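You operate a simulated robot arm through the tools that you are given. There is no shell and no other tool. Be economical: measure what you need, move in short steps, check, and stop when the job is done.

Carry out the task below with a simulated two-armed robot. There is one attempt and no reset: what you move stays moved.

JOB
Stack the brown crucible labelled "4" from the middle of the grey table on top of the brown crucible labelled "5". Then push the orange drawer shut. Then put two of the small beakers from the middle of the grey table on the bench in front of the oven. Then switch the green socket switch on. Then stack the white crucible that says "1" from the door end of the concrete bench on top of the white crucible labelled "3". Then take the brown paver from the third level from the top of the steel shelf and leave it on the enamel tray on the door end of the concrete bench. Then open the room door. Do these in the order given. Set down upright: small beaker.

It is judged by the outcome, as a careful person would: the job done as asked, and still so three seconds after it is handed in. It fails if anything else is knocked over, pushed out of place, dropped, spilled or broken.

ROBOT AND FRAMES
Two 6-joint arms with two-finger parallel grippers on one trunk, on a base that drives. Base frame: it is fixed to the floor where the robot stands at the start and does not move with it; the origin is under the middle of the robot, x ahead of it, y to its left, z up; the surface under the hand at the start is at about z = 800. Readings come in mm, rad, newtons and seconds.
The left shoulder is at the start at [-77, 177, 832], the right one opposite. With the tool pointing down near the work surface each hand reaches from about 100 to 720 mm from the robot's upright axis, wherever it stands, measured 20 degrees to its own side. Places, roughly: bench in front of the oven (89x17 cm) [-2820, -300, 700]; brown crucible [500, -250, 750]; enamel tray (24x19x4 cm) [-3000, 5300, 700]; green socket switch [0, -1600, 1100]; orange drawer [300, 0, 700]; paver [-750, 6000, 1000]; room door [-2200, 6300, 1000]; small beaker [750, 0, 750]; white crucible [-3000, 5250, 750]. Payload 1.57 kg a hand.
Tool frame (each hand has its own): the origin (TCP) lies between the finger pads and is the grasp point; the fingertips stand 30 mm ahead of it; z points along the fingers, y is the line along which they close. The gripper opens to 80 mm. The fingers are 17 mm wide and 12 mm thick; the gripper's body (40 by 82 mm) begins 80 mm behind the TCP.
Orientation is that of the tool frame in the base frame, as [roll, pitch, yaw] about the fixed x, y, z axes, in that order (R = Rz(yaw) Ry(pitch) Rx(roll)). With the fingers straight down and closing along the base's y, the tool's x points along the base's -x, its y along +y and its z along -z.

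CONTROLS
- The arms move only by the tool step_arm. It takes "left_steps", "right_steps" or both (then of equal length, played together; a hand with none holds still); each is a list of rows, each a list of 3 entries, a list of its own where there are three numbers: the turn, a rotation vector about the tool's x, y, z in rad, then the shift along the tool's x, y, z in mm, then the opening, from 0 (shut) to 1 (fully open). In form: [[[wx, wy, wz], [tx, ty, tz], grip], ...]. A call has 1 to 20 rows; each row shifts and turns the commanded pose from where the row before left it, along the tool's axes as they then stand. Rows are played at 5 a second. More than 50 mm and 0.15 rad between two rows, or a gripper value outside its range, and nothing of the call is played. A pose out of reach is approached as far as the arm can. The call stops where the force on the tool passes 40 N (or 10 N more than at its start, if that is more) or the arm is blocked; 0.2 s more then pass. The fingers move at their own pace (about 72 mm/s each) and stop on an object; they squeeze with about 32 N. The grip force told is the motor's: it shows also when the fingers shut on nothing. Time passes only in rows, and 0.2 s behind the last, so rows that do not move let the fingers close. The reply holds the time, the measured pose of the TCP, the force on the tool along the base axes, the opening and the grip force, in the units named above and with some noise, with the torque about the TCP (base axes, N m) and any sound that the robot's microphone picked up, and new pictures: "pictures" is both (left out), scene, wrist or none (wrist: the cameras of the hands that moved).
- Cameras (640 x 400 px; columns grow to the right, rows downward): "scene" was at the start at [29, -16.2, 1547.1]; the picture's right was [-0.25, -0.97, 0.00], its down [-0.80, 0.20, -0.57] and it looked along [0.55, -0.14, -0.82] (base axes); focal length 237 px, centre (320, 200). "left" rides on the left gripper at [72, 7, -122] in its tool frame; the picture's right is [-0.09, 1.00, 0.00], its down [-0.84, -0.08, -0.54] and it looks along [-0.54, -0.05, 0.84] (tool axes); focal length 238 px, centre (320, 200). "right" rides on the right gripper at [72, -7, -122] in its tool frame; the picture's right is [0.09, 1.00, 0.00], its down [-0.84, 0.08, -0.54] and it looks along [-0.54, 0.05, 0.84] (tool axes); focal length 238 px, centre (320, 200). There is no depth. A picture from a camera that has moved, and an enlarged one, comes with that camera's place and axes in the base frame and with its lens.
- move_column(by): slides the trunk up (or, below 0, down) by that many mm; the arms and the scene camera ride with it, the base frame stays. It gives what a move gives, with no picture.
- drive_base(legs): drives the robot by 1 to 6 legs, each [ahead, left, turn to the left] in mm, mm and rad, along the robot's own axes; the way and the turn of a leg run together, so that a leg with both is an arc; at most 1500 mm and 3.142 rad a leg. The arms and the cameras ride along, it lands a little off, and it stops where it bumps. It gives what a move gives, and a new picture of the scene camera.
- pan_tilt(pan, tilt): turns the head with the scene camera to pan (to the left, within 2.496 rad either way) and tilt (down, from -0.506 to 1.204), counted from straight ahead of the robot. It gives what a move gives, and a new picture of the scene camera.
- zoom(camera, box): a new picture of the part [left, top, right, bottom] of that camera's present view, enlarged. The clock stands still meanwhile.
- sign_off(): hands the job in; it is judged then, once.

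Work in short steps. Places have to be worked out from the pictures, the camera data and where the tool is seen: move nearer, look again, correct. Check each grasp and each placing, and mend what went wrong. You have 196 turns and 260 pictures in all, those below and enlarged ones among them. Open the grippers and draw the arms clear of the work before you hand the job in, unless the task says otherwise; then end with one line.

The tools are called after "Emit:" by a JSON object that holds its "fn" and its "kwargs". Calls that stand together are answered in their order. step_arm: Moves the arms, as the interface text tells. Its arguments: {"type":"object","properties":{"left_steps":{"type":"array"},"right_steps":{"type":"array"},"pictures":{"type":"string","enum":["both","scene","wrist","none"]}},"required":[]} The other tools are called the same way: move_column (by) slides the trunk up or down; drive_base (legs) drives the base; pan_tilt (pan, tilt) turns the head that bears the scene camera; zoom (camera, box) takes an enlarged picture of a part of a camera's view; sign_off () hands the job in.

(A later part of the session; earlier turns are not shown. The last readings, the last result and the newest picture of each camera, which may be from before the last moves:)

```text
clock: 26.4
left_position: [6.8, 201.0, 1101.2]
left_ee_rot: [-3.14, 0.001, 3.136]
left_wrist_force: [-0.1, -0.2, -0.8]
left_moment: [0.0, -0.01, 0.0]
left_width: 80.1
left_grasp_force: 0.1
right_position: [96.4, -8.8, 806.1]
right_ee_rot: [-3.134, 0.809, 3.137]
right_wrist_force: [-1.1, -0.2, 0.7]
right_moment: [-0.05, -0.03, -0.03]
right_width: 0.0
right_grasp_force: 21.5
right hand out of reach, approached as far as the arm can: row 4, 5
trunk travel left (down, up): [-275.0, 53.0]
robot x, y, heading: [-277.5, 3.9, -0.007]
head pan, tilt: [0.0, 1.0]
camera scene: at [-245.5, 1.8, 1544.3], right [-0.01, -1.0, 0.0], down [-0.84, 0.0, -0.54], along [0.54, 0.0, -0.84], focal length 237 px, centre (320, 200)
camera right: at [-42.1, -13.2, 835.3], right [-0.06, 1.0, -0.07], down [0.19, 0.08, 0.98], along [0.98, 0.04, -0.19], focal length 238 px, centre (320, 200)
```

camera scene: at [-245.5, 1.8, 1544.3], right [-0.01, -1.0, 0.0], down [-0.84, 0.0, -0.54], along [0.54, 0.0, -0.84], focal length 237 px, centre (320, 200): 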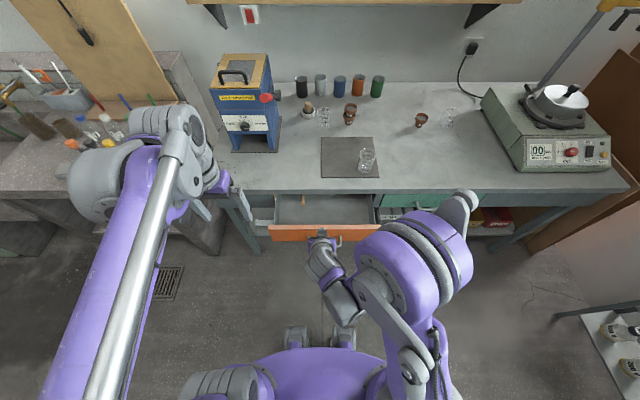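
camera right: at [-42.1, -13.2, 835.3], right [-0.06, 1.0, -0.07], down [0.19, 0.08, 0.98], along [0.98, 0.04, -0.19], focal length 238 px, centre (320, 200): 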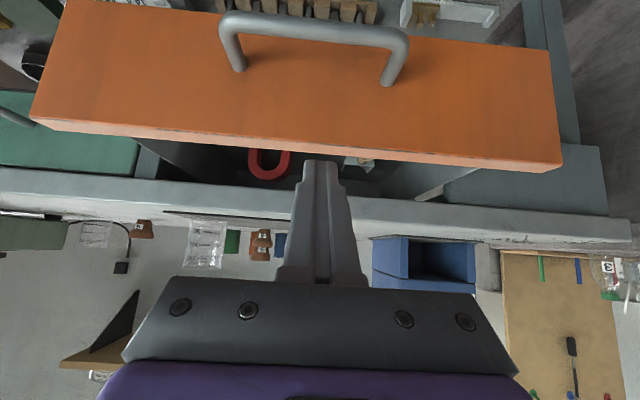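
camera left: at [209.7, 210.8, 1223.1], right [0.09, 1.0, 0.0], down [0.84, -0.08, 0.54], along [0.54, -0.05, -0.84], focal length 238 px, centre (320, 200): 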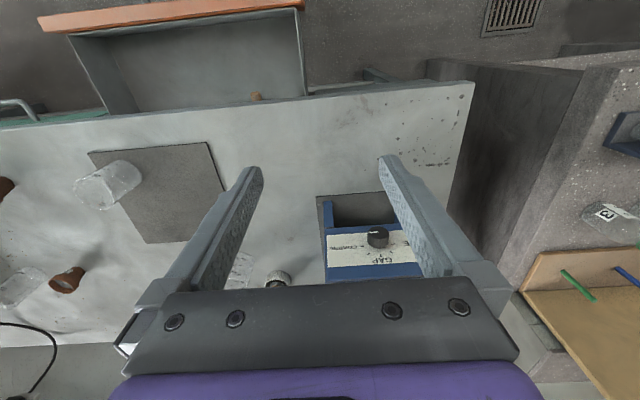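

Reached the arm's low limit (tip z≈785). I lower the trunk by 45 mm so the fingertips face the panel above its handle.

Emit:
{"fn": "move_column", "kwargs": {"by": -45}}

Emit:
{"fn": "step_arm", "kwargs": {"right_steps": [[[0, 0, 0], [0, 0, 0], 0]], "pictures": "wrist"}}

```text
clock: 27.3
left_position: [6.9, 203.1, 1056.2]
left_ee_rot: [-3.141, 0.0, 3.136]
left_wrist_force: [-0.1, -0.3, -0.4]
left_moment: [0.04, 0.0, -0.01]
left_width: 80.0
left_grasp_force: 0.0
right_position: [95.8, -6.5, 761.7]
right_ee_rot: [-3.135, 0.808, 3.136]
right_wrist_force: [-0.1, -0.6, -1.2]
right_moment: [-0.01, 0.0, -0.02]
right_width: 0.3
right_grasp_force: 21.6
trunk travel left (down, up): [-230.0, 98.0]
robot x, y, heading: [-275.4, 1.3, -0.001]
head pan, tilt: [0.0, 1.0]
```

```text
clock: 27.7
left_position: [6.9, 202.6, 1055.8]
left_ee_rot: [-3.14, 0.001, 3.138]
left_wrist_force: [0.5, -0.4, -0.2]
left_moment: [0.01, 0.01, 0.01]
left_width: 80.2
left_grasp_force: 0.0
right_position: [95.8, -7.7, 761.7]
right_ee_rot: [-3.137, 0.81, 3.137]
right_wrist_force: [0.5, -0.4, -0.2]
right_moment: [0.0, 0.01, -0.01]
right_width: 0.1
right_grasp_force: 21.4
trunk travel left (down, up): [-230.0, 98.0]
robot x, y, heading: [-276.2, 0.9, -0.003]
head pan, tilt: [0.0, 1.0]
camera right: at [-42.4, -11.9, 791.1], right [-0.06, 1.0, -0.07], down [0.18, 0.08, 0.98], along [0.98, 0.04, -0.19], focal length 238 px, centre (320, 200)
```

right: 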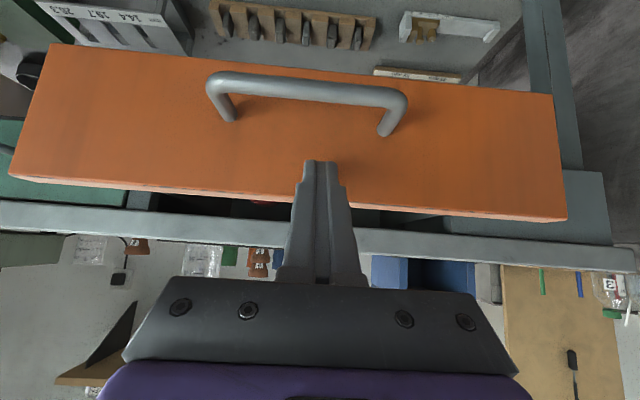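

The fingertips face the panel above the handle. I push forward in +x with the arm.

Emit:
{"fn": "step_arm", "kwargs": {"right_steps": [[[0, 0, 0], [-13.8, 0, 14.5], 0], [[0, 0, 0], [-13.8, 0, 14.5], 0], [[0, 0, 0], [-13.8, 0, 14.5], 0], [[0, 0, 0], [-13.8, 0, 14.5], 0], [[0, 0, 0], [-13.8, 0, 14.5], 0], [[0, 0, 0], [-13.8, 0, 14.5], 0], [[0, 0, 0], [-13.8, 0, 14.5], 0]], "pictures": "both"}}

```text
clock: 29.3
left_position: [8.4, 202.1, 1056.5]
left_ee_rot: [3.142, -0.001, 3.137]
left_wrist_force: [-0.1, 0.0, 0.1]
left_moment: [0.01, 0.03, 0.01]
left_width: 79.8
left_grasp_force: 0.1
right_position: [237.6, -7.7, 761.4]
right_ee_rot: [-3.138, 0.81, 3.137]
right_wrist_force: [0.0, 0.6, 0.2]
right_moment: [-0.02, 0.03, 0.01]
right_width: 0.0
right_grasp_force: 21.1
trunk travel left (down, up): [-230.0, 98.0]
robot x, y, heading: [-272.8, 1.3, -0.006]
head pan, tilt: [0.0, 1.0]
camera scene: at [-243.3, 1.9, 1496.9], right [-0.01, -1.0, 0.0], down [-0.84, 0.0, -0.54], along [0.54, 0.0, -0.84], focal length 237 px, centre (320, 200)
camera right: at [98.4, -11.8, 791.0], right [-0.06, 1.0, -0.07], down [0.18, 0.08, 0.98], along [0.98, 0.04, -0.19], focal length 238 px, centre (320, 200)
```

scene: 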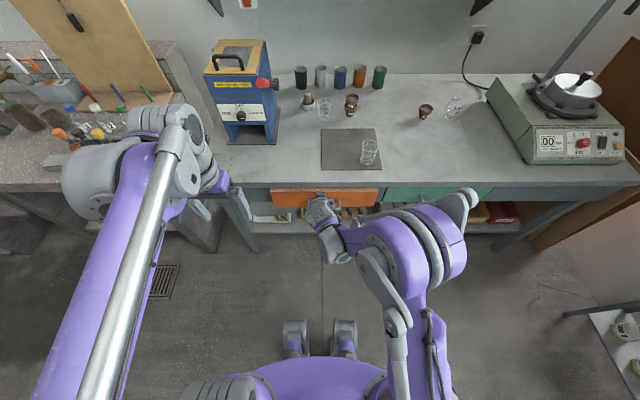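
right: 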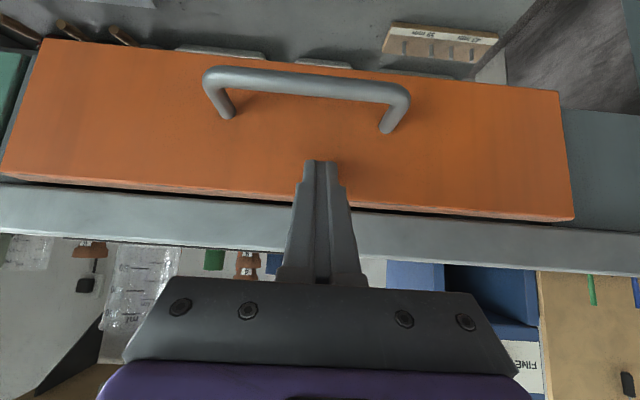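

Nearly closed; I keep pushing in small steps until the force rises.

Emit:
{"fn": "step_arm", "kwargs": {"right_steps": [[[0, 0, 0], [-4.8, 0, 5.1], 0], [[0, 0, 0], [-4.8, 0, 5.1], 0], [[0, 0, 0], [-4.8, 0, 5.1], 0], [[0, 0, 0], [-4.8, 0, 5.1], 0], [[0, 0, 0], [-4.8, 0, 5.1], 0]], "pictures": "both"}}

```text
clock: 30.4
left_position: [4.8, 202.0, 1057.5]
left_ee_rot: [3.14, 0.002, 3.137]
left_wrist_force: [-0.1, -0.1, -0.1]
left_moment: [0.0, 0.04, -0.01]
left_width: 80.1
left_grasp_force: 0.0
right_position: [258.8, -8.5, 761.4]
right_ee_rot: [-3.136, 0.801, 3.135]
right_wrist_force: [-21.1, -0.4, 7.3]
right_moment: [0.05, 0.09, 0.01]
right_width: 0.0
right_grasp_force: 21.1
trunk travel left (down, up): [-230.0, 98.0]
robot x, y, heading: [-275.1, 0.4, -0.001]
head pan, tilt: [0.0, 1.0]
stopped in row 5 (right hand): the force on the tool passed its limit at 49 N (the readings are from after the stop); the commanded pose is now the measured one
camera scene: at [-246.3, 1.8, 1497.1], right [-0.01, -1.0, 0.0], down [-0.84, 0.0, -0.54], along [0.54, 0.0, -0.84], focal length 237 px, centre (320, 200)
camera right: at [121.2, -13.0, 791.7], right [-0.06, 1.0, -0.07], down [0.19, 0.08, 0.98], along [0.98, 0.04, -0.2], focal length 238 px, centre (320, 200)
```

scene: 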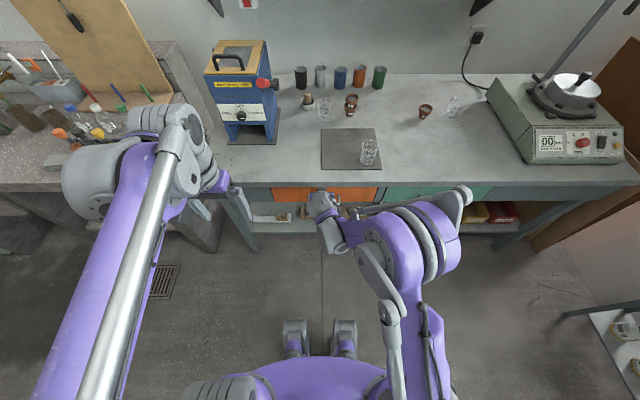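
right: 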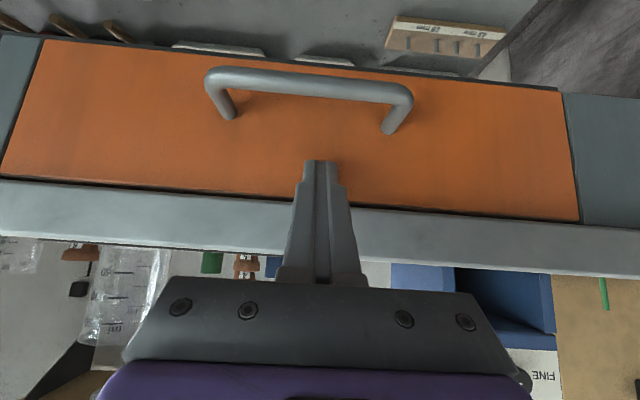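

The drawer is shut (49 N at the stop). I back the hand off, bring it upright and raise the trunk again.

Emit:
{"fn": "step_arm", "kwargs": {"right_steps": [[[0, 0, 0], [17, 0, -18], 0], [[0, 0, 0], [27.5, 0, -29], 0], [[0, 0, 0], [27.5, 0, -29], 0], [[0, 0, 0], [27.5, 0, -29], 0], [[0, 0, 0], [-32, 0, -31], 0], [[0, 0, 0], [-32, 0, -31], 0], [[0, 0, 0], [-32, 0, -31], 0], [[0, 0, 0], [-32, 0, -31], 0], [[0, 0, 0], [-32, 0, -31], 0], [[0, 0, 0], [-32, 0, -31], 0], [[0, 0.135, 0], [0, 0, 0], 0.5], [[0, 0.135, 0], [0, 0, 0], 1], [[0, 0.135, 0], [0, 0, 0], 1], [[0, 0.135, 0], [0, 0, 0], 1], [[0, 0.135, 0], [0, 0, 0], 1], [[0, 0.135, 0], [0, 0, 0], 1]], "pictures": "none"}}

Emit:
{"fn": "move_column", "kwargs": {"by": 45}}

Emit:
{"fn": "pan_tilt", "kwargs": {"pan": -0.1, "tilt": 0.8}}

Emit:
{"fn": "zoom", "kwargs": {"camera": "scene", "box": [260, 100, 480, 240]}}

```text
clock: 33.8
left_position: [7.4, 202.9, 1057.3]
left_ee_rot: [-3.141, 0.001, 3.136]
left_wrist_force: [0.6, 0.3, -0.5]
left_moment: [0.0, 0.02, 0.02]
left_width: 80.1
left_grasp_force: 0.1
right_position: [117.6, -6.7, 1027.5]
right_ee_rot: [-3.136, -0.009, 3.132]
right_wrist_force: [0.1, 0.0, 0.1]
right_moment: [-0.01, 0.0, -0.01]
right_width: 80.2
right_grasp_force: 0.1
trunk travel left (down, up): [-230.0, 98.0]
robot x, y, heading: [-272.3, 1.2, -0.008]
head pan, tilt: [0.0, 1.0]
```

```text
clock: 34.7
left_position: [6.3, 203.3, 1101.8]
left_ee_rot: [-3.141, 0.0, 3.136]
left_wrist_force: [-0.2, 0.2, 0.8]
left_moment: [-0.01, -0.06, -0.01]
left_width: 80.0
left_grasp_force: 0.1
right_position: [115.6, -5.6, 1073.6]
right_ee_rot: [-3.138, -0.007, 3.133]
right_wrist_force: [-0.2, 0.2, 0.3]
right_moment: [0.01, 0.02, -0.05]
right_width: 80.2
right_grasp_force: 0.1
trunk travel left (down, up): [-275.0, 53.0]
robot x, y, heading: [-273.0, -0.8, -0.004]
head pan, tilt: [0.0, 1.0]
```

```text
clock: 35.4
left_position: [6.9, 202.4, 1102.1]
left_ee_rot: [-3.141, -0.002, 3.137]
left_wrist_force: [0.2, -0.4, 0.5]
left_moment: [-0.04, -0.03, 0.0]
left_width: 80.1
left_grasp_force: 0.1
right_position: [117.0, -6.2, 1074.3]
right_ee_rot: [-3.137, -0.009, 3.132]
right_wrist_force: [-0.4, -0.4, -0.7]
right_moment: [-0.01, 0.03, 0.02]
right_width: 80.0
right_grasp_force: 0.0
trunk travel left (down, up): [-275.0, 53.0]
robot x, y, heading: [-274.2, -0.1, -0.006]
head pan, tilt: [-0.099, 0.799]
camera scene: at [-235.1, -6.1, 1559.4], right [-0.1, -0.99, 0.0], down [-0.71, 0.07, -0.7], along [0.69, -0.07, -0.72], focal length 237 px, centre (320, 200)
```

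scene: 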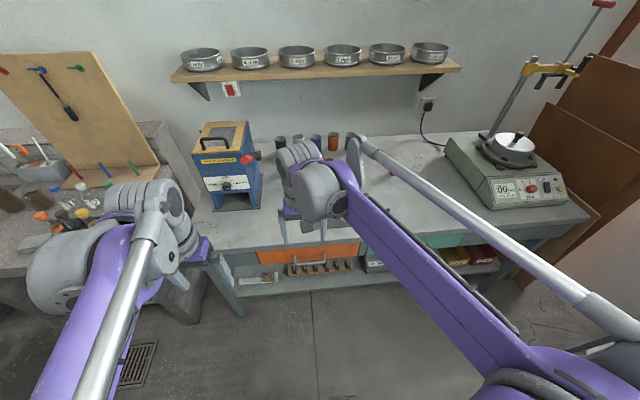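

```text
2.86 times, centred on (370, 170) of scene
camera zoom: at [-235.1, -6.1, 1559.4], right [-0.1, -0.99, 0.0], down [-0.71, 0.07, -0.7], along [0.69, -0.07, -0.72], focal length 678 px, centre (177, 286)
```

zoom: 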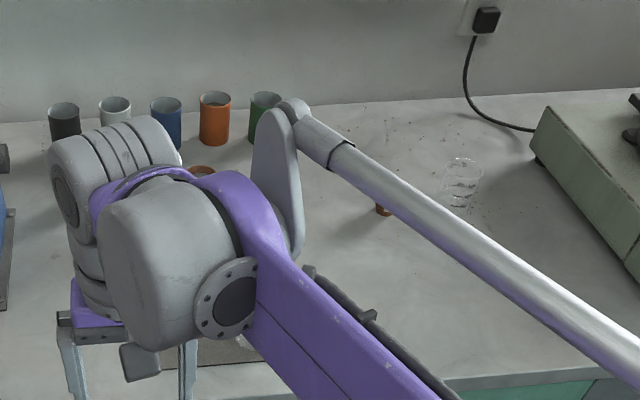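

Mat beaker ≈[365,-178], mortar-side beaker ≈[633,-23]. I'll take the first with the right hand and the second with the left; drive forward again.

Emit:
{"fn": "drive_base", "kwargs": {"legs": [[255, 0, 0]]}}

Emit:
{"fn": "step_arm", "kwargs": {"left_steps": [[[0, 0, 0], [-30, -25, 0], 1], [[0, 0, 0], [-30, -25, 0], 1], [[0, 0, 0], [-30, -25, 0], 1], [[0, 0, 0], [-30, -25, 0], 1], [[0, 0, 0], [-30, -25, 0], 1], [[0, 0, 0], [-30, -25, 0], 1]], "right_steps": [[[0, 0, 0], [10, -30, 0], 1], [[0, 0, 0], [10, -30, 0], 1], [[0, 0, 0], [10, -30, 0], 1], [[0, 0, 0], [10, -30, 0], 1], [[0, 0, 0], [0, -30, 0], 1], [[0, 0, 0], [0, -25, 0], 1]]}}

```text
clock: 37.3
left_position: [261.2, 199.7, 1101.4]
left_ee_rot: [-3.141, 0.0, 3.132]
left_wrist_force: [0.2, 0.6, 0.1]
left_moment: [-0.02, 0.03, 0.0]
left_width: 80.2
left_grasp_force: 0.1
right_position: [371.0, -9.1, 1074.3]
right_ee_rot: [-3.136, -0.007, 3.13]
right_wrist_force: [0.7, -1.1, 0.1]
right_moment: [0.01, 0.02, 0.03]
right_width: 80.1
right_grasp_force: 0.1
trunk travel left (down, up): [-275.0, 53.0]
robot x, y, heading: [-18.6, -4.4, -0.01]
head pan, tilt: [-0.099, 0.799]
camera scene: at [19.4, -8.1, 1559.4], right [-0.11, -0.99, 0.0], down [-0.71, 0.08, -0.7], along [0.69, -0.08, -0.72], focal length 237 px, centre (320, 200)
```

scene: 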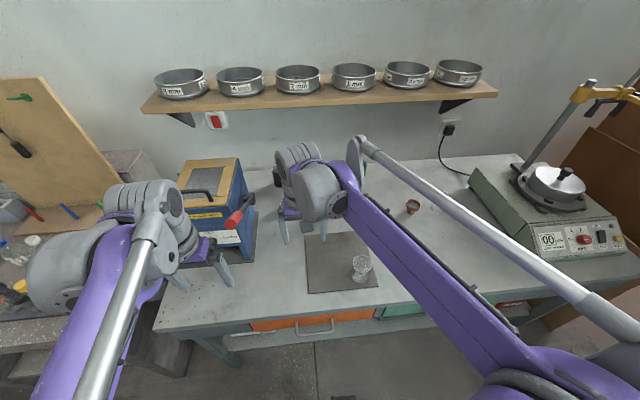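

```text
clock: 38.7
left_position: [441.9, 45.2, 1103.5]
left_ee_rot: [3.14, 0.001, 3.132]
left_wrist_force: [-0.4, -0.7, -0.3]
left_moment: [0.0, -0.02, 0.01]
left_width: 79.9
left_grasp_force: 0.0
right_position: [330.1, -183.5, 1074.4]
right_ee_rot: [-3.137, -0.006, 3.13]
right_wrist_force: [0.2, -0.7, 0.1]
right_moment: [0.01, 0.02, -0.03]
right_width: 80.1
right_grasp_force: 0.0
trunk travel left (down, up): [-275.0, 53.0]
robot x, y, heading: [-23.3, -2.1, -0.009]
head pan, tilt: [-0.099, 0.799]
camera scene: at [19.8, -9.2, 1559.4], right [-0.11, -0.99, 0.0], down [-0.71, 0.08, -0.7], along [0.69, -0.07, -0.72], focal length 237 px, centre (320, 200)
camera right: at [258.4, -188.4, 1194.4], right [-0.08, 1.0, 0.0], down [0.84, 0.07, 0.54], along [0.53, 0.04, -0.84], focal length 238 px, centre (320, 200)
camera left: at [370.8, 53.2, 1224.5], right [0.1, 0.99, 0.0], down [0.84, -0.09, 0.54], along [0.54, -0.05, -0.84], focal length 238 px, centre (320, 200)
```

scene: 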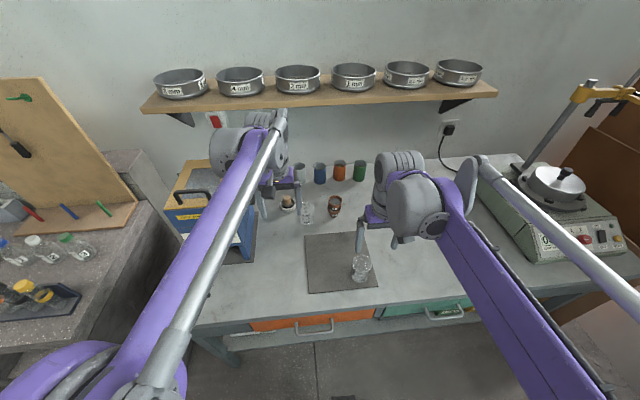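
right: 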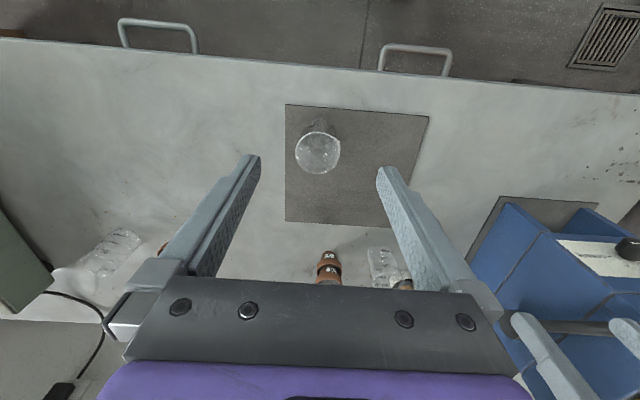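
left: 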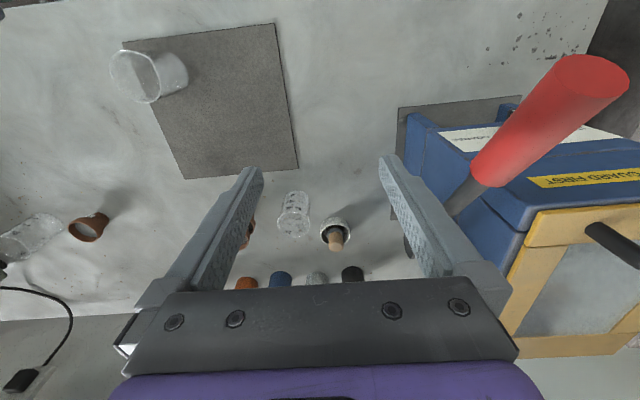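

I zoom into the wrist views to measure the two beakers.

Emit:
{"fn": "zoom", "kwargs": {"camera": "right", "box": [270, 90, 370, 190]}}

Emit:
{"fn": "zoom", "kwargs": {"camera": "left", "box": [250, 170, 370, 270]}}

Emit:
{"fn": "zoom", "kwargs": {"camera": "scene", "box": [270, 180, 400, 300]}}

```text
4.00 times, centred on (320, 140) of right
camera zoom: at [258.4, -188.4, 1194.4], right [-0.08, 1.0, 0.0], down [0.84, 0.07, 0.54], along [0.53, 0.04, -0.84], focal length 953 px, centre (320, 440)
```

zoom: 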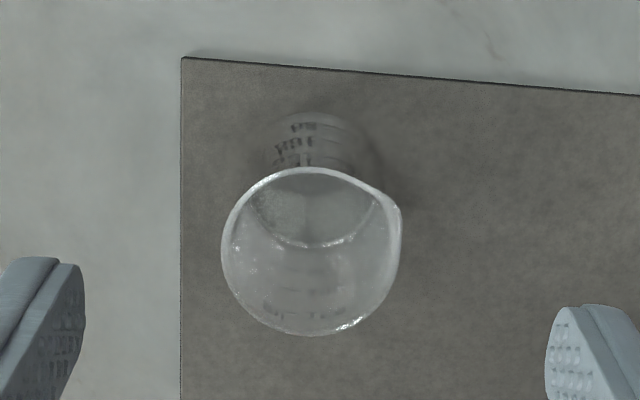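

```text
4.00 times, centred on (310, 220) of left
camera zoom: at [370.8, 53.2, 1224.5], right [0.1, 0.99, 0.0], down [0.84, -0.09, 0.54], along [0.54, -0.05, -0.84], focal length 953 px, centre (360, 120)
```

zoom: 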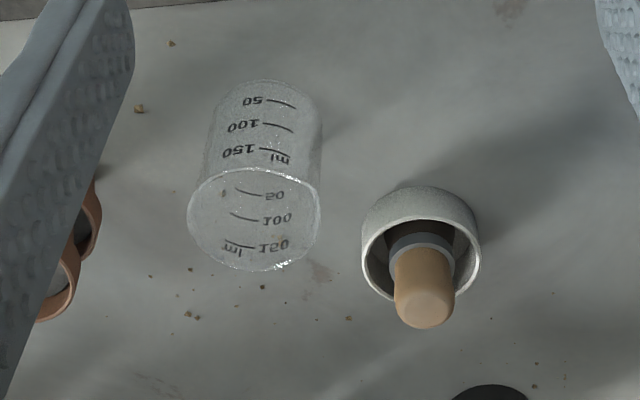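

```text
3.33 times, centred on (335, 240) of scene
camera zoom: at [19.8, -9.2, 1559.4], right [-0.11, -0.99, 0.0], down [-0.71, 0.08, -0.7], along [0.69, -0.07, -0.72], focal length 791 px, centre (270, 67)
```

zoom: 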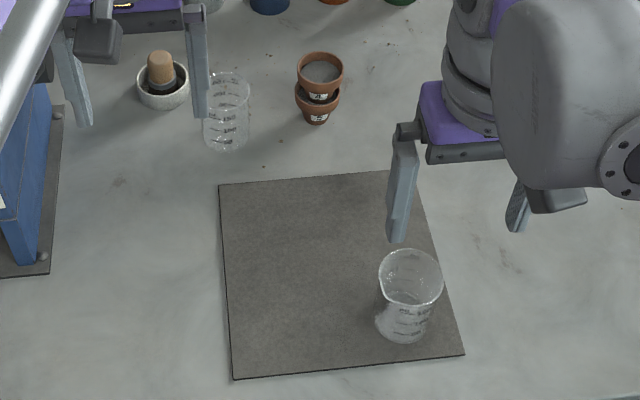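

Mat beaker ≈[371,-181], mortar-side beaker ≈[631,-19], each ≈58 mm wide and ≈97 mm tall. I move both hands above them and look again.

Emit:
{"fn": "step_arm", "kwargs": {"left_steps": [[[0, 0, 0], [-31.5, -10.4, 0], 1], [[0, 0, 0], [-31.5, -10.4, 15], 1], [[0, 0, 0], [-31.5, -10.4, 20], 1], [[0, 0, 0], [-31.5, -10.4, 20], 1], [[0, 0, 0], [-31.5, -10.4, 20], 1], [[0, 0, 0], [-31.5, -10.4, 20], 1], [[0, 0, 0], [0, 0, 0], 1]], "right_steps": [[[0, 0, 0], [-7, 0.5, 0], 1], [[0, 0, 0], [-7, 0.5, 14], 1], [[0, 0, 0], [-7, 0.5, 14], 1], [[0, 0, 0], [-7, 0.5, 14], 1], [[0, 0, 0], [-7, 0.5, 14], 1], [[0, 0, 0], [-6, 0.5, 14], 1], [[0, 0, 0], [0, 0, 0], 1]]}}

```text
clock: 40.3
left_position: [609.5, -9.9, 1008.2]
left_ee_rot: [-3.141, 0.001, 3.131]
left_wrist_force: [-0.1, 0.4, -0.7]
left_moment: [0.04, 0.04, 0.03]
left_width: 80.1
left_grasp_force: 0.2
left hand out of reach, approached as far as the arm can: row 6
right_position: [369.4, -180.3, 1005.1]
right_ee_rot: [-3.137, -0.008, 3.129]
right_wrist_force: [0.2, -0.2, 0.0]
right_moment: [-0.01, 0.0, 0.0]
right_width: 80.0
right_grasp_force: 0.1
trunk travel left (down, up): [-275.0, 53.0]
robot x, y, heading: [-20.1, -2.9, -0.009]
head pan, tilt: [-0.099, 0.799]
camera scene: at [19.0, -8.0, 1559.5], right [-0.11, -0.99, 0.0], down [-0.71, 0.08, -0.7], along [0.69, -0.08, -0.72], focal length 237 px, centre (320, 200)
camera right: at [297.9, -186.1, 1124.9], right [-0.08, 1.0, 0.0], down [0.84, 0.07, 0.54], along [0.53, 0.04, -0.84], focal length 238 px, centre (320, 200)
camera left: at [539.1, -2.2, 1128.5], right [0.1, 0.99, 0.0], down [0.84, -0.08, 0.54], along [0.54, -0.05, -0.84], focal length 238 px, centre (320, 200)
```

scene: 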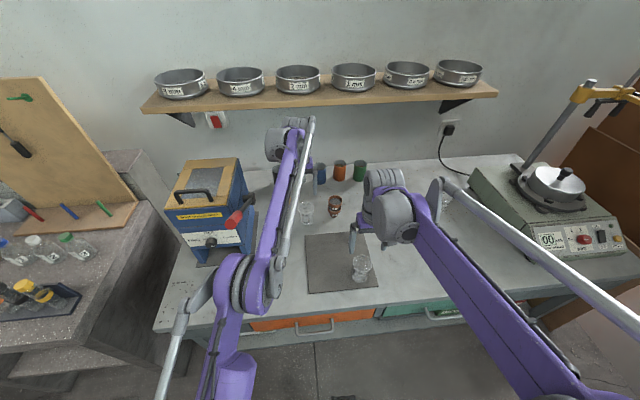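
right: 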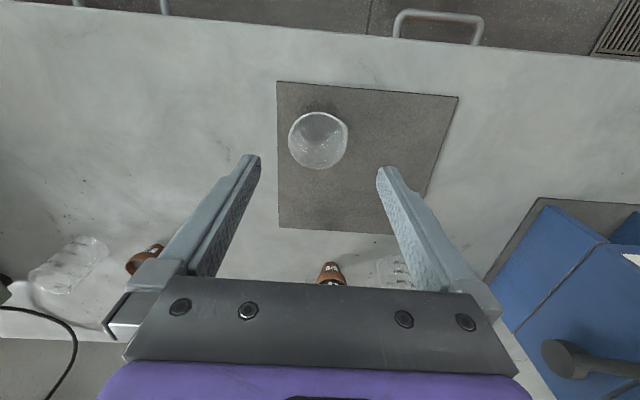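
left: 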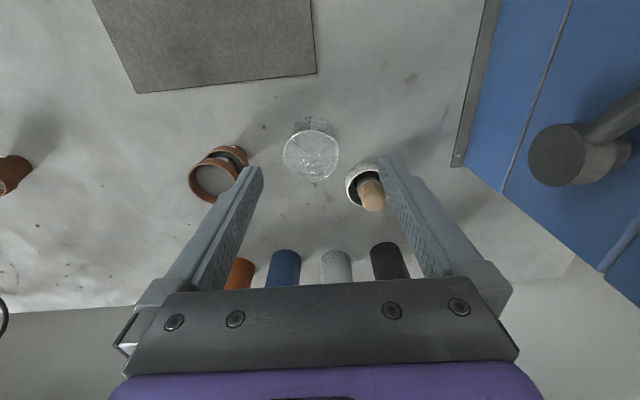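

The left hand hit its reach limit at this height; lower should reach. I lower the left alone by 65 mm and read the pose; the right hand descends around its beaker.

Emit:
{"fn": "step_arm", "kwargs": {"left_steps": [[[0, 0, 0], [0, 0, 15], 1], [[0, 0, 0], [0, 0, 15], 1], [[0, 0, 0], [0, 0, 15], 1], [[0, 0, 0], [0, 0, 15], 1], [[0, 0, 0], [0, 0, 0], 1], [[0, 0, 0], [0, 0, 0], 1], [[0, 0, 0], [0, 0, 0], 1]], "right_steps": [[[0, 0, 0], [-2.5, -2.5, 20], 1], [[0, 0, 0], [0, 0, 25], 1], [[0, 0, 0], [0, 0, 25], 1], [[0, 0, 0], [0, 0, 25], 1], [[0, 0, 0], [0, 0, 25], 1], [[0, 0, 0], [0, 0, 24], 1], [[0, 0, 0], [0, 0, 0], 1]], "pictures": "wrist"}}

```text
clock: 41.9
left_position: [608.5, -9.4, 947.6]
left_ee_rot: [-3.141, -0.001, 3.133]
left_wrist_force: [0.1, 0.1, 0.2]
left_moment: [-0.01, 0.0, -0.01]
left_width: 80.2
left_grasp_force: 0.0
right_position: [370.9, -184.4, 859.4]
right_ee_rot: [-3.137, -0.007, 3.128]
right_wrist_force: [-0.6, -0.2, 0.0]
right_moment: [0.01, 0.0, 0.0]
right_width: 80.1
right_grasp_force: 0.1
trunk travel left (down, up): [-275.0, 53.0]
robot x, y, heading: [-15.8, -1.2, -0.009]
head pan, tilt: [-0.099, 0.799]
camera right: at [299.2, -189.6, 980.6], right [-0.08, 1.0, 0.0], down [0.84, 0.07, 0.54], along [0.53, 0.04, -0.84], focal length 238 px, centre (320, 200)
camera left: at [538.1, -2.4, 1068.2], right [0.1, 0.99, 0.0], down [0.84, -0.08, 0.54], along [0.54, -0.05, -0.84], focal length 238 px, centre (320, 200)
```

right: 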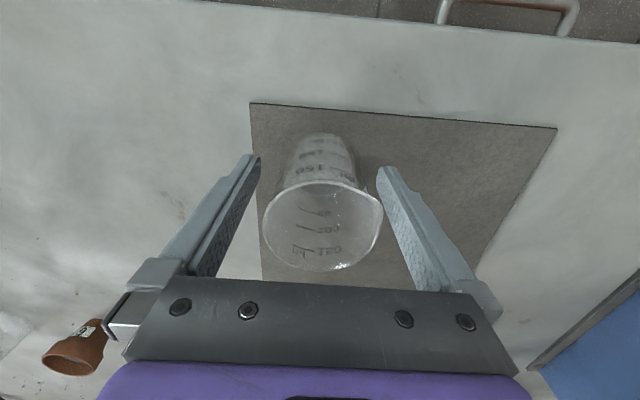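
left: 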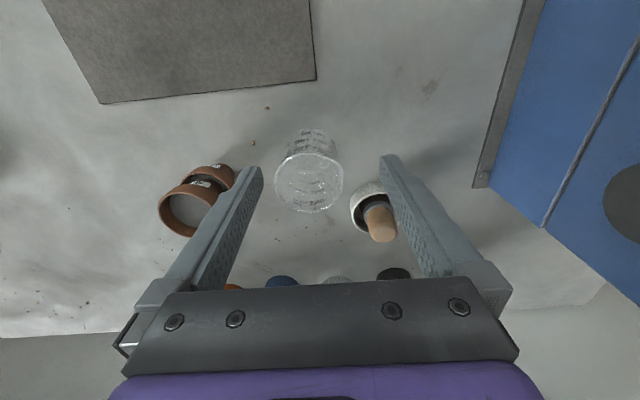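

The right fingers straddle the mat beaker: close on it. Meanwhile the left hand shifts over its beaker.

Emit:
{"fn": "step_arm", "kwargs": {"left_steps": [[[0, 0, 0], [-10.5, -5, 0], 1], [[0, 0, 0], [-10.5, -4.8, 0], 1], [[0, 0, 0], [0, 0, 0], 1], [[0, 0, 0], [0, 0, 0], 1], [[0, 0, 0], [0, 0, 0], 1]], "right_steps": [[[0, 0, 0], [0, 0, 2], 1], [[0, 0, 0], [0, 0, 0], 0.7], [[0, 0, 0], [0, 0, 0], 0.5], [[0, 0, 0], [0, 0, 0], 0.5], [[0, 0, 0], [0, 0, 0], 0.5]], "pictures": "wrist"}}

```text
clock: 43.1
left_position: [628.9, -20.2, 946.4]
left_ee_rot: [3.141, 0.0, 3.133]
left_wrist_force: [0.4, -0.6, -0.3]
left_moment: [0.02, -0.01, 0.0]
left_width: 79.6
left_grasp_force: 0.0
right_position: [371.5, -184.3, 858.8]
right_ee_rot: [-3.137, -0.009, 3.13]
right_wrist_force: [-0.3, -0.6, 0.2]
right_moment: [0.01, 0.02, 0.02]
right_width: 59.6
right_grasp_force: 31.4
trunk travel left (down, up): [-275.0, 53.0]
robot x, y, heading: [-21.1, -2.1, -0.007]
head pan, tilt: [-0.099, 0.799]
camera right: at [299.5, -189.6, 978.9], right [-0.08, 1.0, 0.0], down [0.84, 0.07, 0.54], along [0.53, 0.04, -0.84], focal length 238 px, centre (320, 200)
camera left: at [559.3, -13.3, 1067.2], right [0.1, 0.99, 0.0], down [0.84, -0.08, 0.54], along [0.54, -0.05, -0.84], focal length 238 px, centre (320, 200)
```

right: 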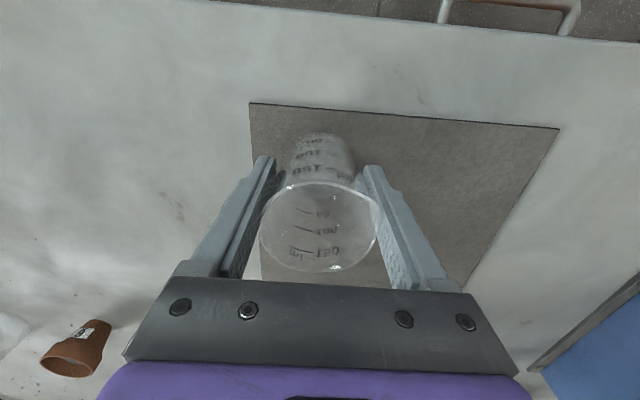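
left: 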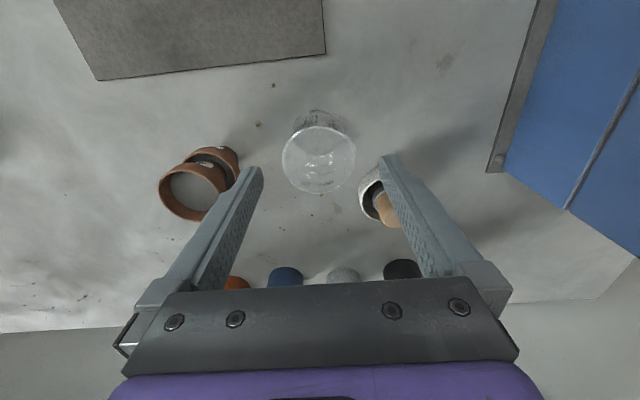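

Right holds its beaker at 59.6 mm. Left is centred over the other and clear of the mortar, so I lower it and grip, while the right lifts.

Emit:
{"fn": "step_arm", "kwargs": {"left_steps": [[[0, 0, 0], [-2, -0.5, 15], 1], [[0, 0, 0], [0, 0, 20], 1], [[0, 0, 0], [0, 0, 20], 1], [[0, 0, 0], [0, 0, 20], 1], [[0, 0, 0], [0, 0, 13], 1], [[0, 0, 0], [0, 0, 0], 1], [[0, 0, 0], [0, 0, 0], 0.7], [[0, 0, 0], [0, 0, 0], 0.5], [[0, 0, 0], [0, 0, 0], 0.5], [[0, 0, 0], [0, 0, 0], 0.5]], "right_steps": [[[0, 0, 0], [0, 0, -5], 0.5], [[0, 0, 0], [0, 0, -10], 0.5], [[0, 0, 0], [0, 0, -20], 0.5], [[0, 0, 0], [0, 0, -20], 0.5], [[0, 0, 0], [0, 0, -20], 0.5], [[0, 0, 0], [0, 0, -20], 0.5], [[0, 0, 0], [0, 0, -20], 0.5], [[0, 0, 0], [0, 0, 0], 0.5], [[0, 0, 0], [0, 0, 0], 0.5], [[0, 0, 0], [0, 0, 0], 0.5]], "pictures": "wrist"}}

```text
clock: 45.3
left_position: [633.1, -20.3, 857.8]
left_ee_rot: [3.14, 0.0, 3.134]
left_wrist_force: [0.6, 0.3, 1.1]
left_moment: [0.01, 0.0, -0.02]
left_width: 60.1
left_grasp_force: 32.0
right_position: [372.0, -183.9, 974.4]
right_ee_rot: [-3.137, -0.007, 3.13]
right_wrist_force: [0.1, -0.3, -0.6]
right_moment: [0.02, 0.05, 0.04]
right_width: 59.2
right_grasp_force: 31.6
trunk travel left (down, up): [-275.0, 53.0]
robot x, y, heading: [-19.1, -0.4, -0.011]
head pan, tilt: [-0.099, 0.799]
camera right: at [300.6, -188.7, 1094.4], right [-0.08, 1.0, 0.0], down [0.84, 0.07, 0.54], along [0.53, 0.04, -0.84], focal length 238 px, centre (320, 200)
camera left: at [562.1, -12.9, 979.0], right [0.1, 0.99, 0.0], down [0.84, -0.08, 0.54], along [0.54, -0.05, -0.84], focal length 238 px, centre (320, 200)
```

right: 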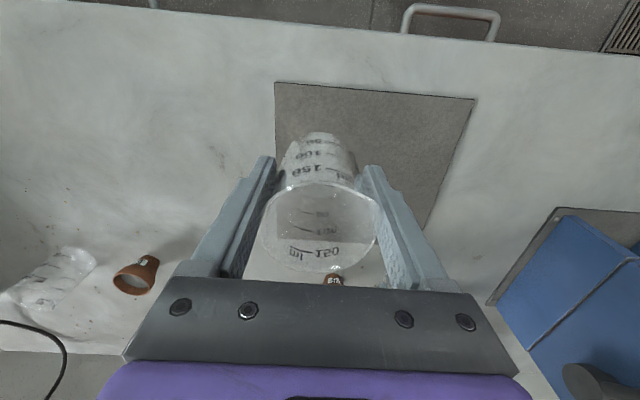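
left: 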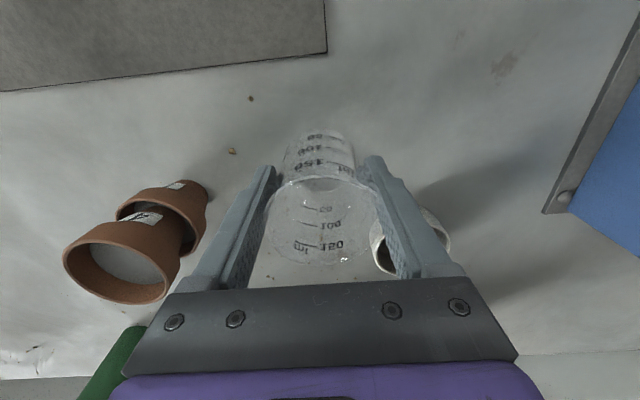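

Both beakers are held. I lift the left straight up, then draw both back towards the robot.

Emit:
{"fn": "step_arm", "kwargs": {"left_steps": [[[0, 0, 0], [0, 0, -5], 0.5], [[0, 0, 0], [0, 0, -20], 0.5], [[0, 0, 0], [0, 0, -25], 0.5], [[0, 0, 0], [0, 0, -25], 0.5], [[0, 0, 0], [0, 0, -25], 0.5], [[0, 0, 0], [0, 0, -20], 0.5], [[0, 0, 0], [30, 0, 0], 0.5], [[0, 0, 0], [40, 0, 0], 0.5], [[0, 0, 0], [40, 0, 0], 0.5], [[0, 0, 0], [40, 0, 0], 0.5], [[0, 0, 0], [40, 0, 0], 0.5], [[0, 0, 0], [40, 0, 0], 0.5], [[0, 0, 0], [40, 10, 0], 0.5], [[0, 0, 0], [30, 20, 0], 0.5]], "right_steps": [[[0, 0, 0], [0, 0, 0], 0.5], [[0, 0, 0], [0, 0, 0], 0.5], [[0, 0, 0], [0, 0, 0], 0.5], [[0, 0, 0], [0, 0, 0], 0.5], [[0, 0, 0], [0, -10, 0], 0.5], [[0, 0, 0], [0, -20, 0], 0.5], [[0, 0, 0], [5, -20, 0], 0.5], [[0, 0, 0], [10, -20, 0], 0.5], [[0, 0, 0], [10, -20, 0], 0.5], [[0, 0, 0], [10, 0, 0], 0.5], [[0, 0, 0], [10, 0, 0], 0.5], [[0, 0, 0], [10, 0, 0], 0.5], [[0, 0, 0], [0, 0, 0], 0.5], [[0, 0, 0], [0, 0, 0], 0.5]], "pictures": "scene"}}

```text
clock: 48.3
left_position: [324.9, 13.5, 965.3]
left_ee_rot: [3.14, 0.0, 3.133]
left_wrist_force: [0.8, -0.3, -0.5]
left_moment: [-0.02, 0.0, 0.0]
left_width: 59.7
left_grasp_force: 32.4
left hand out of reach, approached as far as the arm can: row 5, 6
right_position: [314.9, -273.1, 973.6]
right_ee_rot: [-3.137, -0.007, 3.13]
right_wrist_force: [0.1, 0.4, 0.0]
right_moment: [-0.03, 0.03, 0.03]
right_width: 59.0
right_grasp_force: 31.8
trunk travel left (down, up): [-275.0, 53.0]
robot x, y, heading: [-20.6, -0.9, -0.008]
head pan, tilt: [-0.099, 0.799]
camera scene: at [18.2, -7.2, 1559.5], right [-0.11, -0.99, 0.0], down [-0.71, 0.08, -0.7], along [0.69, -0.08, -0.72], focal length 237 px, centre (320, 200)
```

scene: 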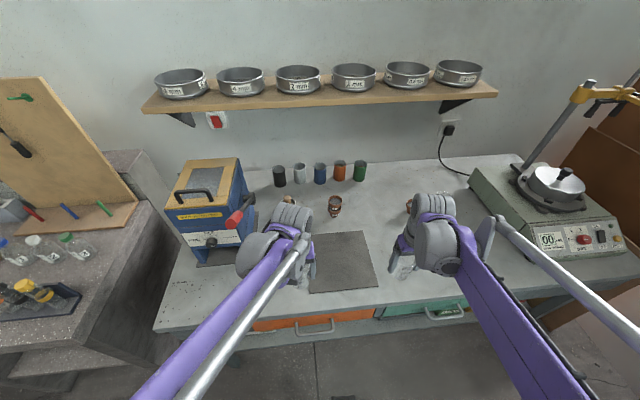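

Both are clear. I raise the hands, then back away from the table 700 mm and pan the head to see the room behind.

Emit:
{"fn": "step_arm", "kwargs": {"left_steps": [[[0, 0, 0], [0, 20, -25], 0.5], [[0, 0, 0], [0, 30, -25], 0.5], [[0, 0, 0], [0, 30, -25], 0.5], [[0, 0, 0], [0, 30, 0], 0.5], [[0, 0, 0], [0, 20, 0], 0.5]], "right_steps": [[[0, 0, 0], [0, 20, -25], 0.5], [[0, 0, 0], [0, 20, -25], 0.5], [[0, 0, 0], [0, 20, -25], 0.5], [[0, 0, 0], [0, 0, 0], 0.5], [[0, 0, 0], [0, 0, 0], 0.5]], "pictures": "none"}}

Emit:
{"fn": "drive_base", "kwargs": {"legs": [[-700, 0, 0]]}}

Emit:
{"fn": "pan_tilt", "kwargs": {"pan": 2.45, "tilt": 0.4}}

Emit:
{"fn": "pan_tilt", "kwargs": {"pan": -2.45, "tilt": 0.4}}

```text
clock: 49.5
left_position: [329.8, 143.3, 1040.1]
left_ee_rot: [-3.14, 0.001, 3.133]
left_wrist_force: [0.4, -0.4, -0.9]
left_moment: [0.03, 0.02, 0.01]
left_width: 59.7
left_grasp_force: 32.6
right_position: [316.0, -212.1, 1048.5]
right_ee_rot: [-3.137, -0.008, 3.13]
right_wrist_force: [0.4, -0.9, -0.9]
right_moment: [0.01, 0.05, 0.02]
right_width: 59.1
right_grasp_force: 31.6
trunk travel left (down, up): [-275.0, 53.0]
robot x, y, heading: [-20.3, 0.6, -0.006]
head pan, tilt: [-0.099, 0.799]
```

```text
clock: 53.3
left_position: [-369.1, 148.6, 1040.5]
left_ee_rot: [3.141, 0.0, 3.134]
left_wrist_force: [0.4, 0.7, -1.0]
left_moment: [0.0, -0.03, 0.01]
left_width: 59.5
left_grasp_force: 32.1
right_position: [-380.1, -205.6, 1048.4]
right_ee_rot: [-3.136, -0.008, 3.129]
right_wrist_force: [-0.2, -0.1, -0.1]
right_moment: [0.01, 0.02, 0.0]
right_width: 58.8
right_grasp_force: 32.0
trunk travel left (down, up): [-275.0, 53.0]
robot x, y, heading: [-720.2, 5.6, -0.008]
head pan, tilt: [-0.099, 0.799]
camera scene: at [-678.0, -1.8, 1559.5], right [-0.11, -0.99, 0.0], down [-0.71, 0.08, -0.7], along [0.69, -0.08, -0.72], focal length 237 px, centre (320, 200)
```

scene: 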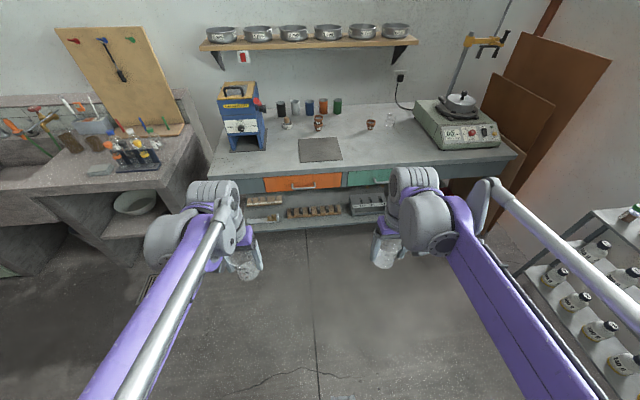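

```text
clock: 55.6
left_position: [-368.8, 148.8, 1040.2]
left_ee_rot: [-3.141, 0.001, 3.132]
left_wrist_force: [0.3, -0.2, -0.7]
left_moment: [-0.01, -0.01, 0.02]
left_width: 59.5
left_grasp_force: 32.0
right_position: [-380.8, -207.2, 1048.0]
right_ee_rot: [-3.136, -0.007, 3.128]
right_wrist_force: [-0.3, -0.1, -0.8]
right_moment: [-0.01, -0.01, -0.04]
right_width: 58.9
right_grasp_force: 32.4
trunk travel left (down, up): [-275.0, 53.0]
robot x, y, heading: [-715.5, 4.1, -0.011]
head pan, tilt: [2.45, 0.4]
camera scene: at [-828.9, 66.6, 1594.6], right [0.64, 0.76, 0.0], down [0.3, -0.25, -0.92], along [-0.7, 0.59, -0.39], focal length 237 px, centre (320, 200)
```

scene: 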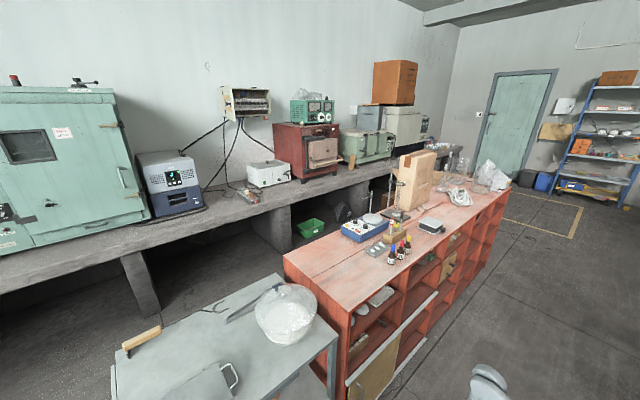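

```text
clock: 59.5
left_position: [-367.6, 149.3, 1039.3]
left_ee_rot: [-3.141, 0.0, 3.131]
left_wrist_force: [0.5, 1.3, -0.5]
left_moment: [0.02, 0.0, -0.01]
left_width: 59.5
left_grasp_force: 32.2
right_position: [-380.0, -206.1, 1048.1]
right_ee_rot: [-3.135, -0.007, 3.129]
right_wrist_force: [0.7, 0.4, -1.0]
right_moment: [0.01, 0.0, 0.03]
right_width: 59.0
right_grasp_force: 32.0
trunk travel left (down, up): [-275.0, 53.0]
robot x, y, heading: [-718.8, 2.4, 0.0]
head pan, tilt: [-2.45, 0.4]
camera scene: at [-830.0, -51.5, 1594.6], right [-0.63, 0.78, 0.0], down [0.3, 0.25, -0.92], along [-0.71, -0.58, -0.39], focal length 237 px, centre (320, 200)
```

scene: 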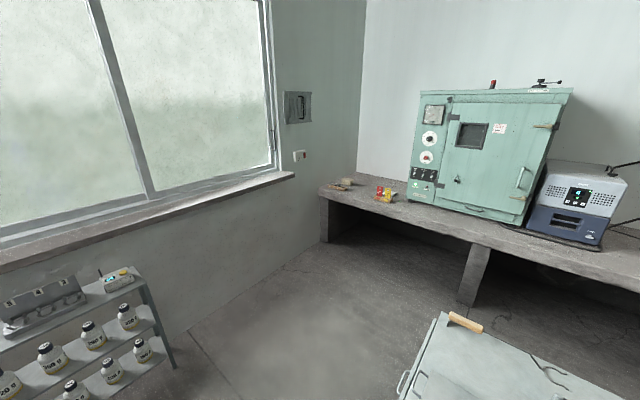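

Oven is at the far bench; a cart (−y edge at about y≈-110) and a bottle rack (y≲-1150) bound a lane. I shift right to y≈-580, turn round, and look ahead.

Emit:
{"fn": "drive_base", "kwargs": {"legs": [[0, -580, 0], [0, 0, 3.14]]}}

Emit:
{"fn": "pan_tilt", "kwargs": {"pan": 0, "tilt": 0.45}}

```text
clock: 72.5
left_position: [-1061.4, -735.8, 1039.8]
left_ee_rot: [-3.141, 0.0, 0.051]
left_wrist_force: [0.3, 0.4, -0.3]
left_moment: [-0.02, -0.03, -0.01]
left_width: 58.8
left_grasp_force: 32.0
right_position: [-1070.3, -382.0, 1046.5]
right_ee_rot: [-3.137, -0.008, 0.048]
right_wrist_force: [0.8, -0.3, -1.4]
right_moment: [0.0, 0.0, 0.0]
right_width: 58.9
right_grasp_force: 32.1
trunk travel left (down, up): [-275.0, 53.0]
robot x, y, heading: [-723.6, -573.4, -3.089]
head pan, tilt: [-2.45, 0.4]
camera scene: at [-611.8, -505.9, 1594.6], right [0.68, -0.74, 0.0], down [-0.29, -0.26, -0.92], along [0.68, 0.62, -0.39], focal length 237 px, centre (320, 200)
```

scene: 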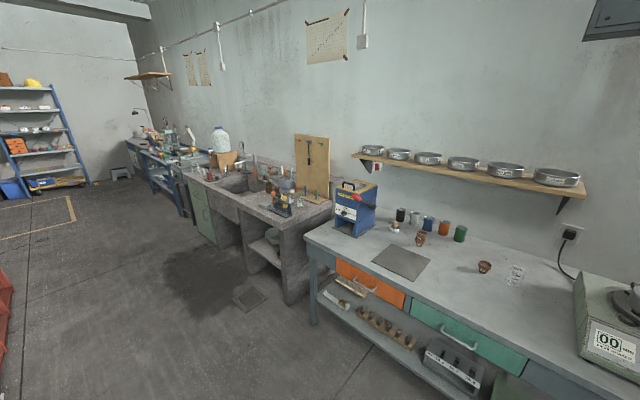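

```text
clock: 74.7
left_position: [-1060.1, -736.3, 1040.5]
left_ee_rot: [3.141, 0.0, 0.05]
left_wrist_force: [0.0, -1.0, -1.2]
left_moment: [-0.02, 0.02, -0.03]
left_width: 59.0
left_grasp_force: 32.0
right_position: [-1069.6, -380.8, 1047.7]
right_ee_rot: [-3.137, -0.005, 0.047]
right_wrist_force: [0.2, 0.7, -1.1]
right_moment: [-0.02, 0.0, 0.01]
right_width: 58.9
right_grasp_force: 32.3
trunk travel left (down, up): [-275.0, 53.0]
robot x, y, heading: [-723.3, -571.1, -3.084]
head pan, tilt: [0.0, 0.45]
camera scene: at [-771.9, -573.0, 1589.9], right [-0.05, 1.0, 0.0], down [0.43, 0.02, -0.9], along [-0.9, -0.04, -0.44], focal length 237 px, centre (320, 200)
```

scene: 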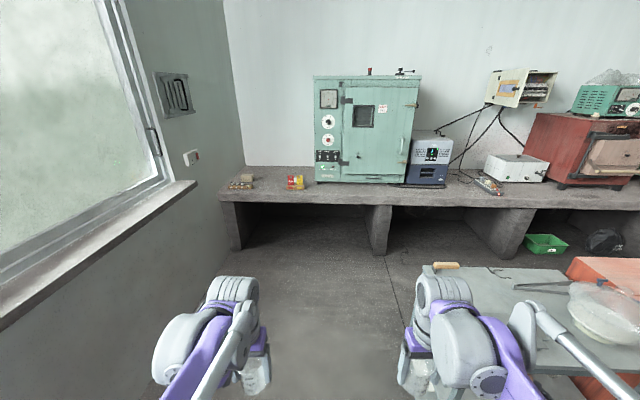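

I face the oven; the strip in front of it is about x -2700..-2900, y -740..150, z≈700. I straighten the heading, advance 1380 mm and shift 130 mm towards +y.

Emit:
{"fn": "drive_base", "kwargs": {"legs": [[0, 0, -0.055], [1000, 0, 0], [380, 0, 0], [0, -150, 0]]}}

Emit:
{"fn": "pan_tilt", "kwargs": {"pan": 0, "tilt": 0.75}}

```text
clock: 83.9
left_position: [-2450.7, -590.5, 1039.5]
left_ee_rot: [-3.14, 0.0, 0.017]
left_wrist_force: [0.6, 0.4, -0.2]
left_moment: [0.03, 0.02, 0.0]
left_width: 58.8
left_grasp_force: 32.3
right_position: [-2447.8, -235.8, 1047.6]
right_ee_rot: [-3.138, -0.008, 0.014]
right_wrist_force: [-0.5, 0.4, -0.8]
right_moment: [-0.03, 0.0, 0.03]
right_width: 58.6
right_grasp_force: 31.6
trunk travel left (down, up): [-275.0, 53.0]
robot x, y, heading: [-2104.8, -439.1, -3.123]
head pan, tilt: [0.0, 0.45]
camera scene: at [-2156.1, -436.5, 1589.9], right [-0.02, 1.0, 0.0], down [0.44, 0.01, -0.9], along [-0.9, -0.02, -0.44], focal length 237 px, centre (320, 200)
```

scene: 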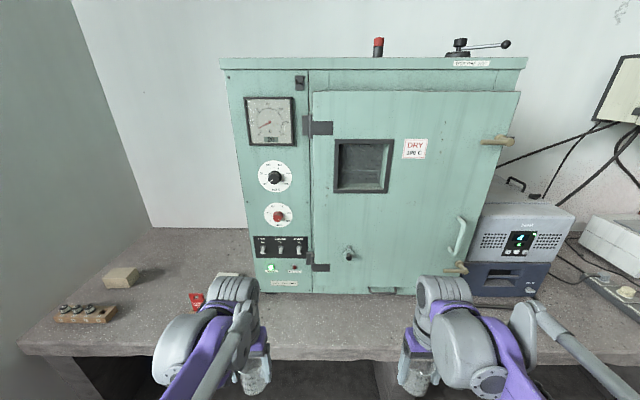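

```text
clock: 84.7
left_position: [-2450.8, -590.5, 1039.3]
left_ee_rot: [-3.141, 0.001, 0.019]
left_wrist_force: [0.3, -0.1, 0.2]
left_moment: [0.03, -0.01, 0.02]
left_width: 58.8
left_grasp_force: 32.0
right_position: [-2448.4, -236.4, 1047.0]
right_ee_rot: [-3.135, -0.007, 0.014]
right_wrist_force: [0.8, -0.5, -0.4]
right_moment: [-0.02, -0.01, 0.0]
right_width: 58.6
right_grasp_force: 31.7
trunk travel left (down, up): [-275.0, 53.0]
robot x, y, heading: [-2109.1, -436.7, -3.125]
head pan, tilt: [0.0, 0.75]
camera scene: at [-2147.0, -436.6, 1563.5], right [-0.02, 1.0, 0.0], down [0.68, 0.01, -0.73], along [-0.73, -0.01, -0.68], focal length 237 px, centre (320, 200)
```

scene: 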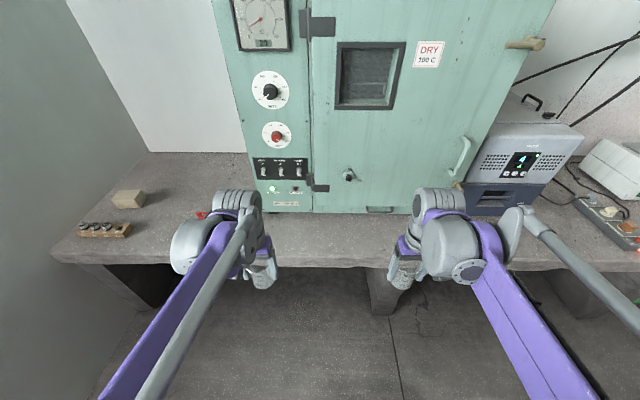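

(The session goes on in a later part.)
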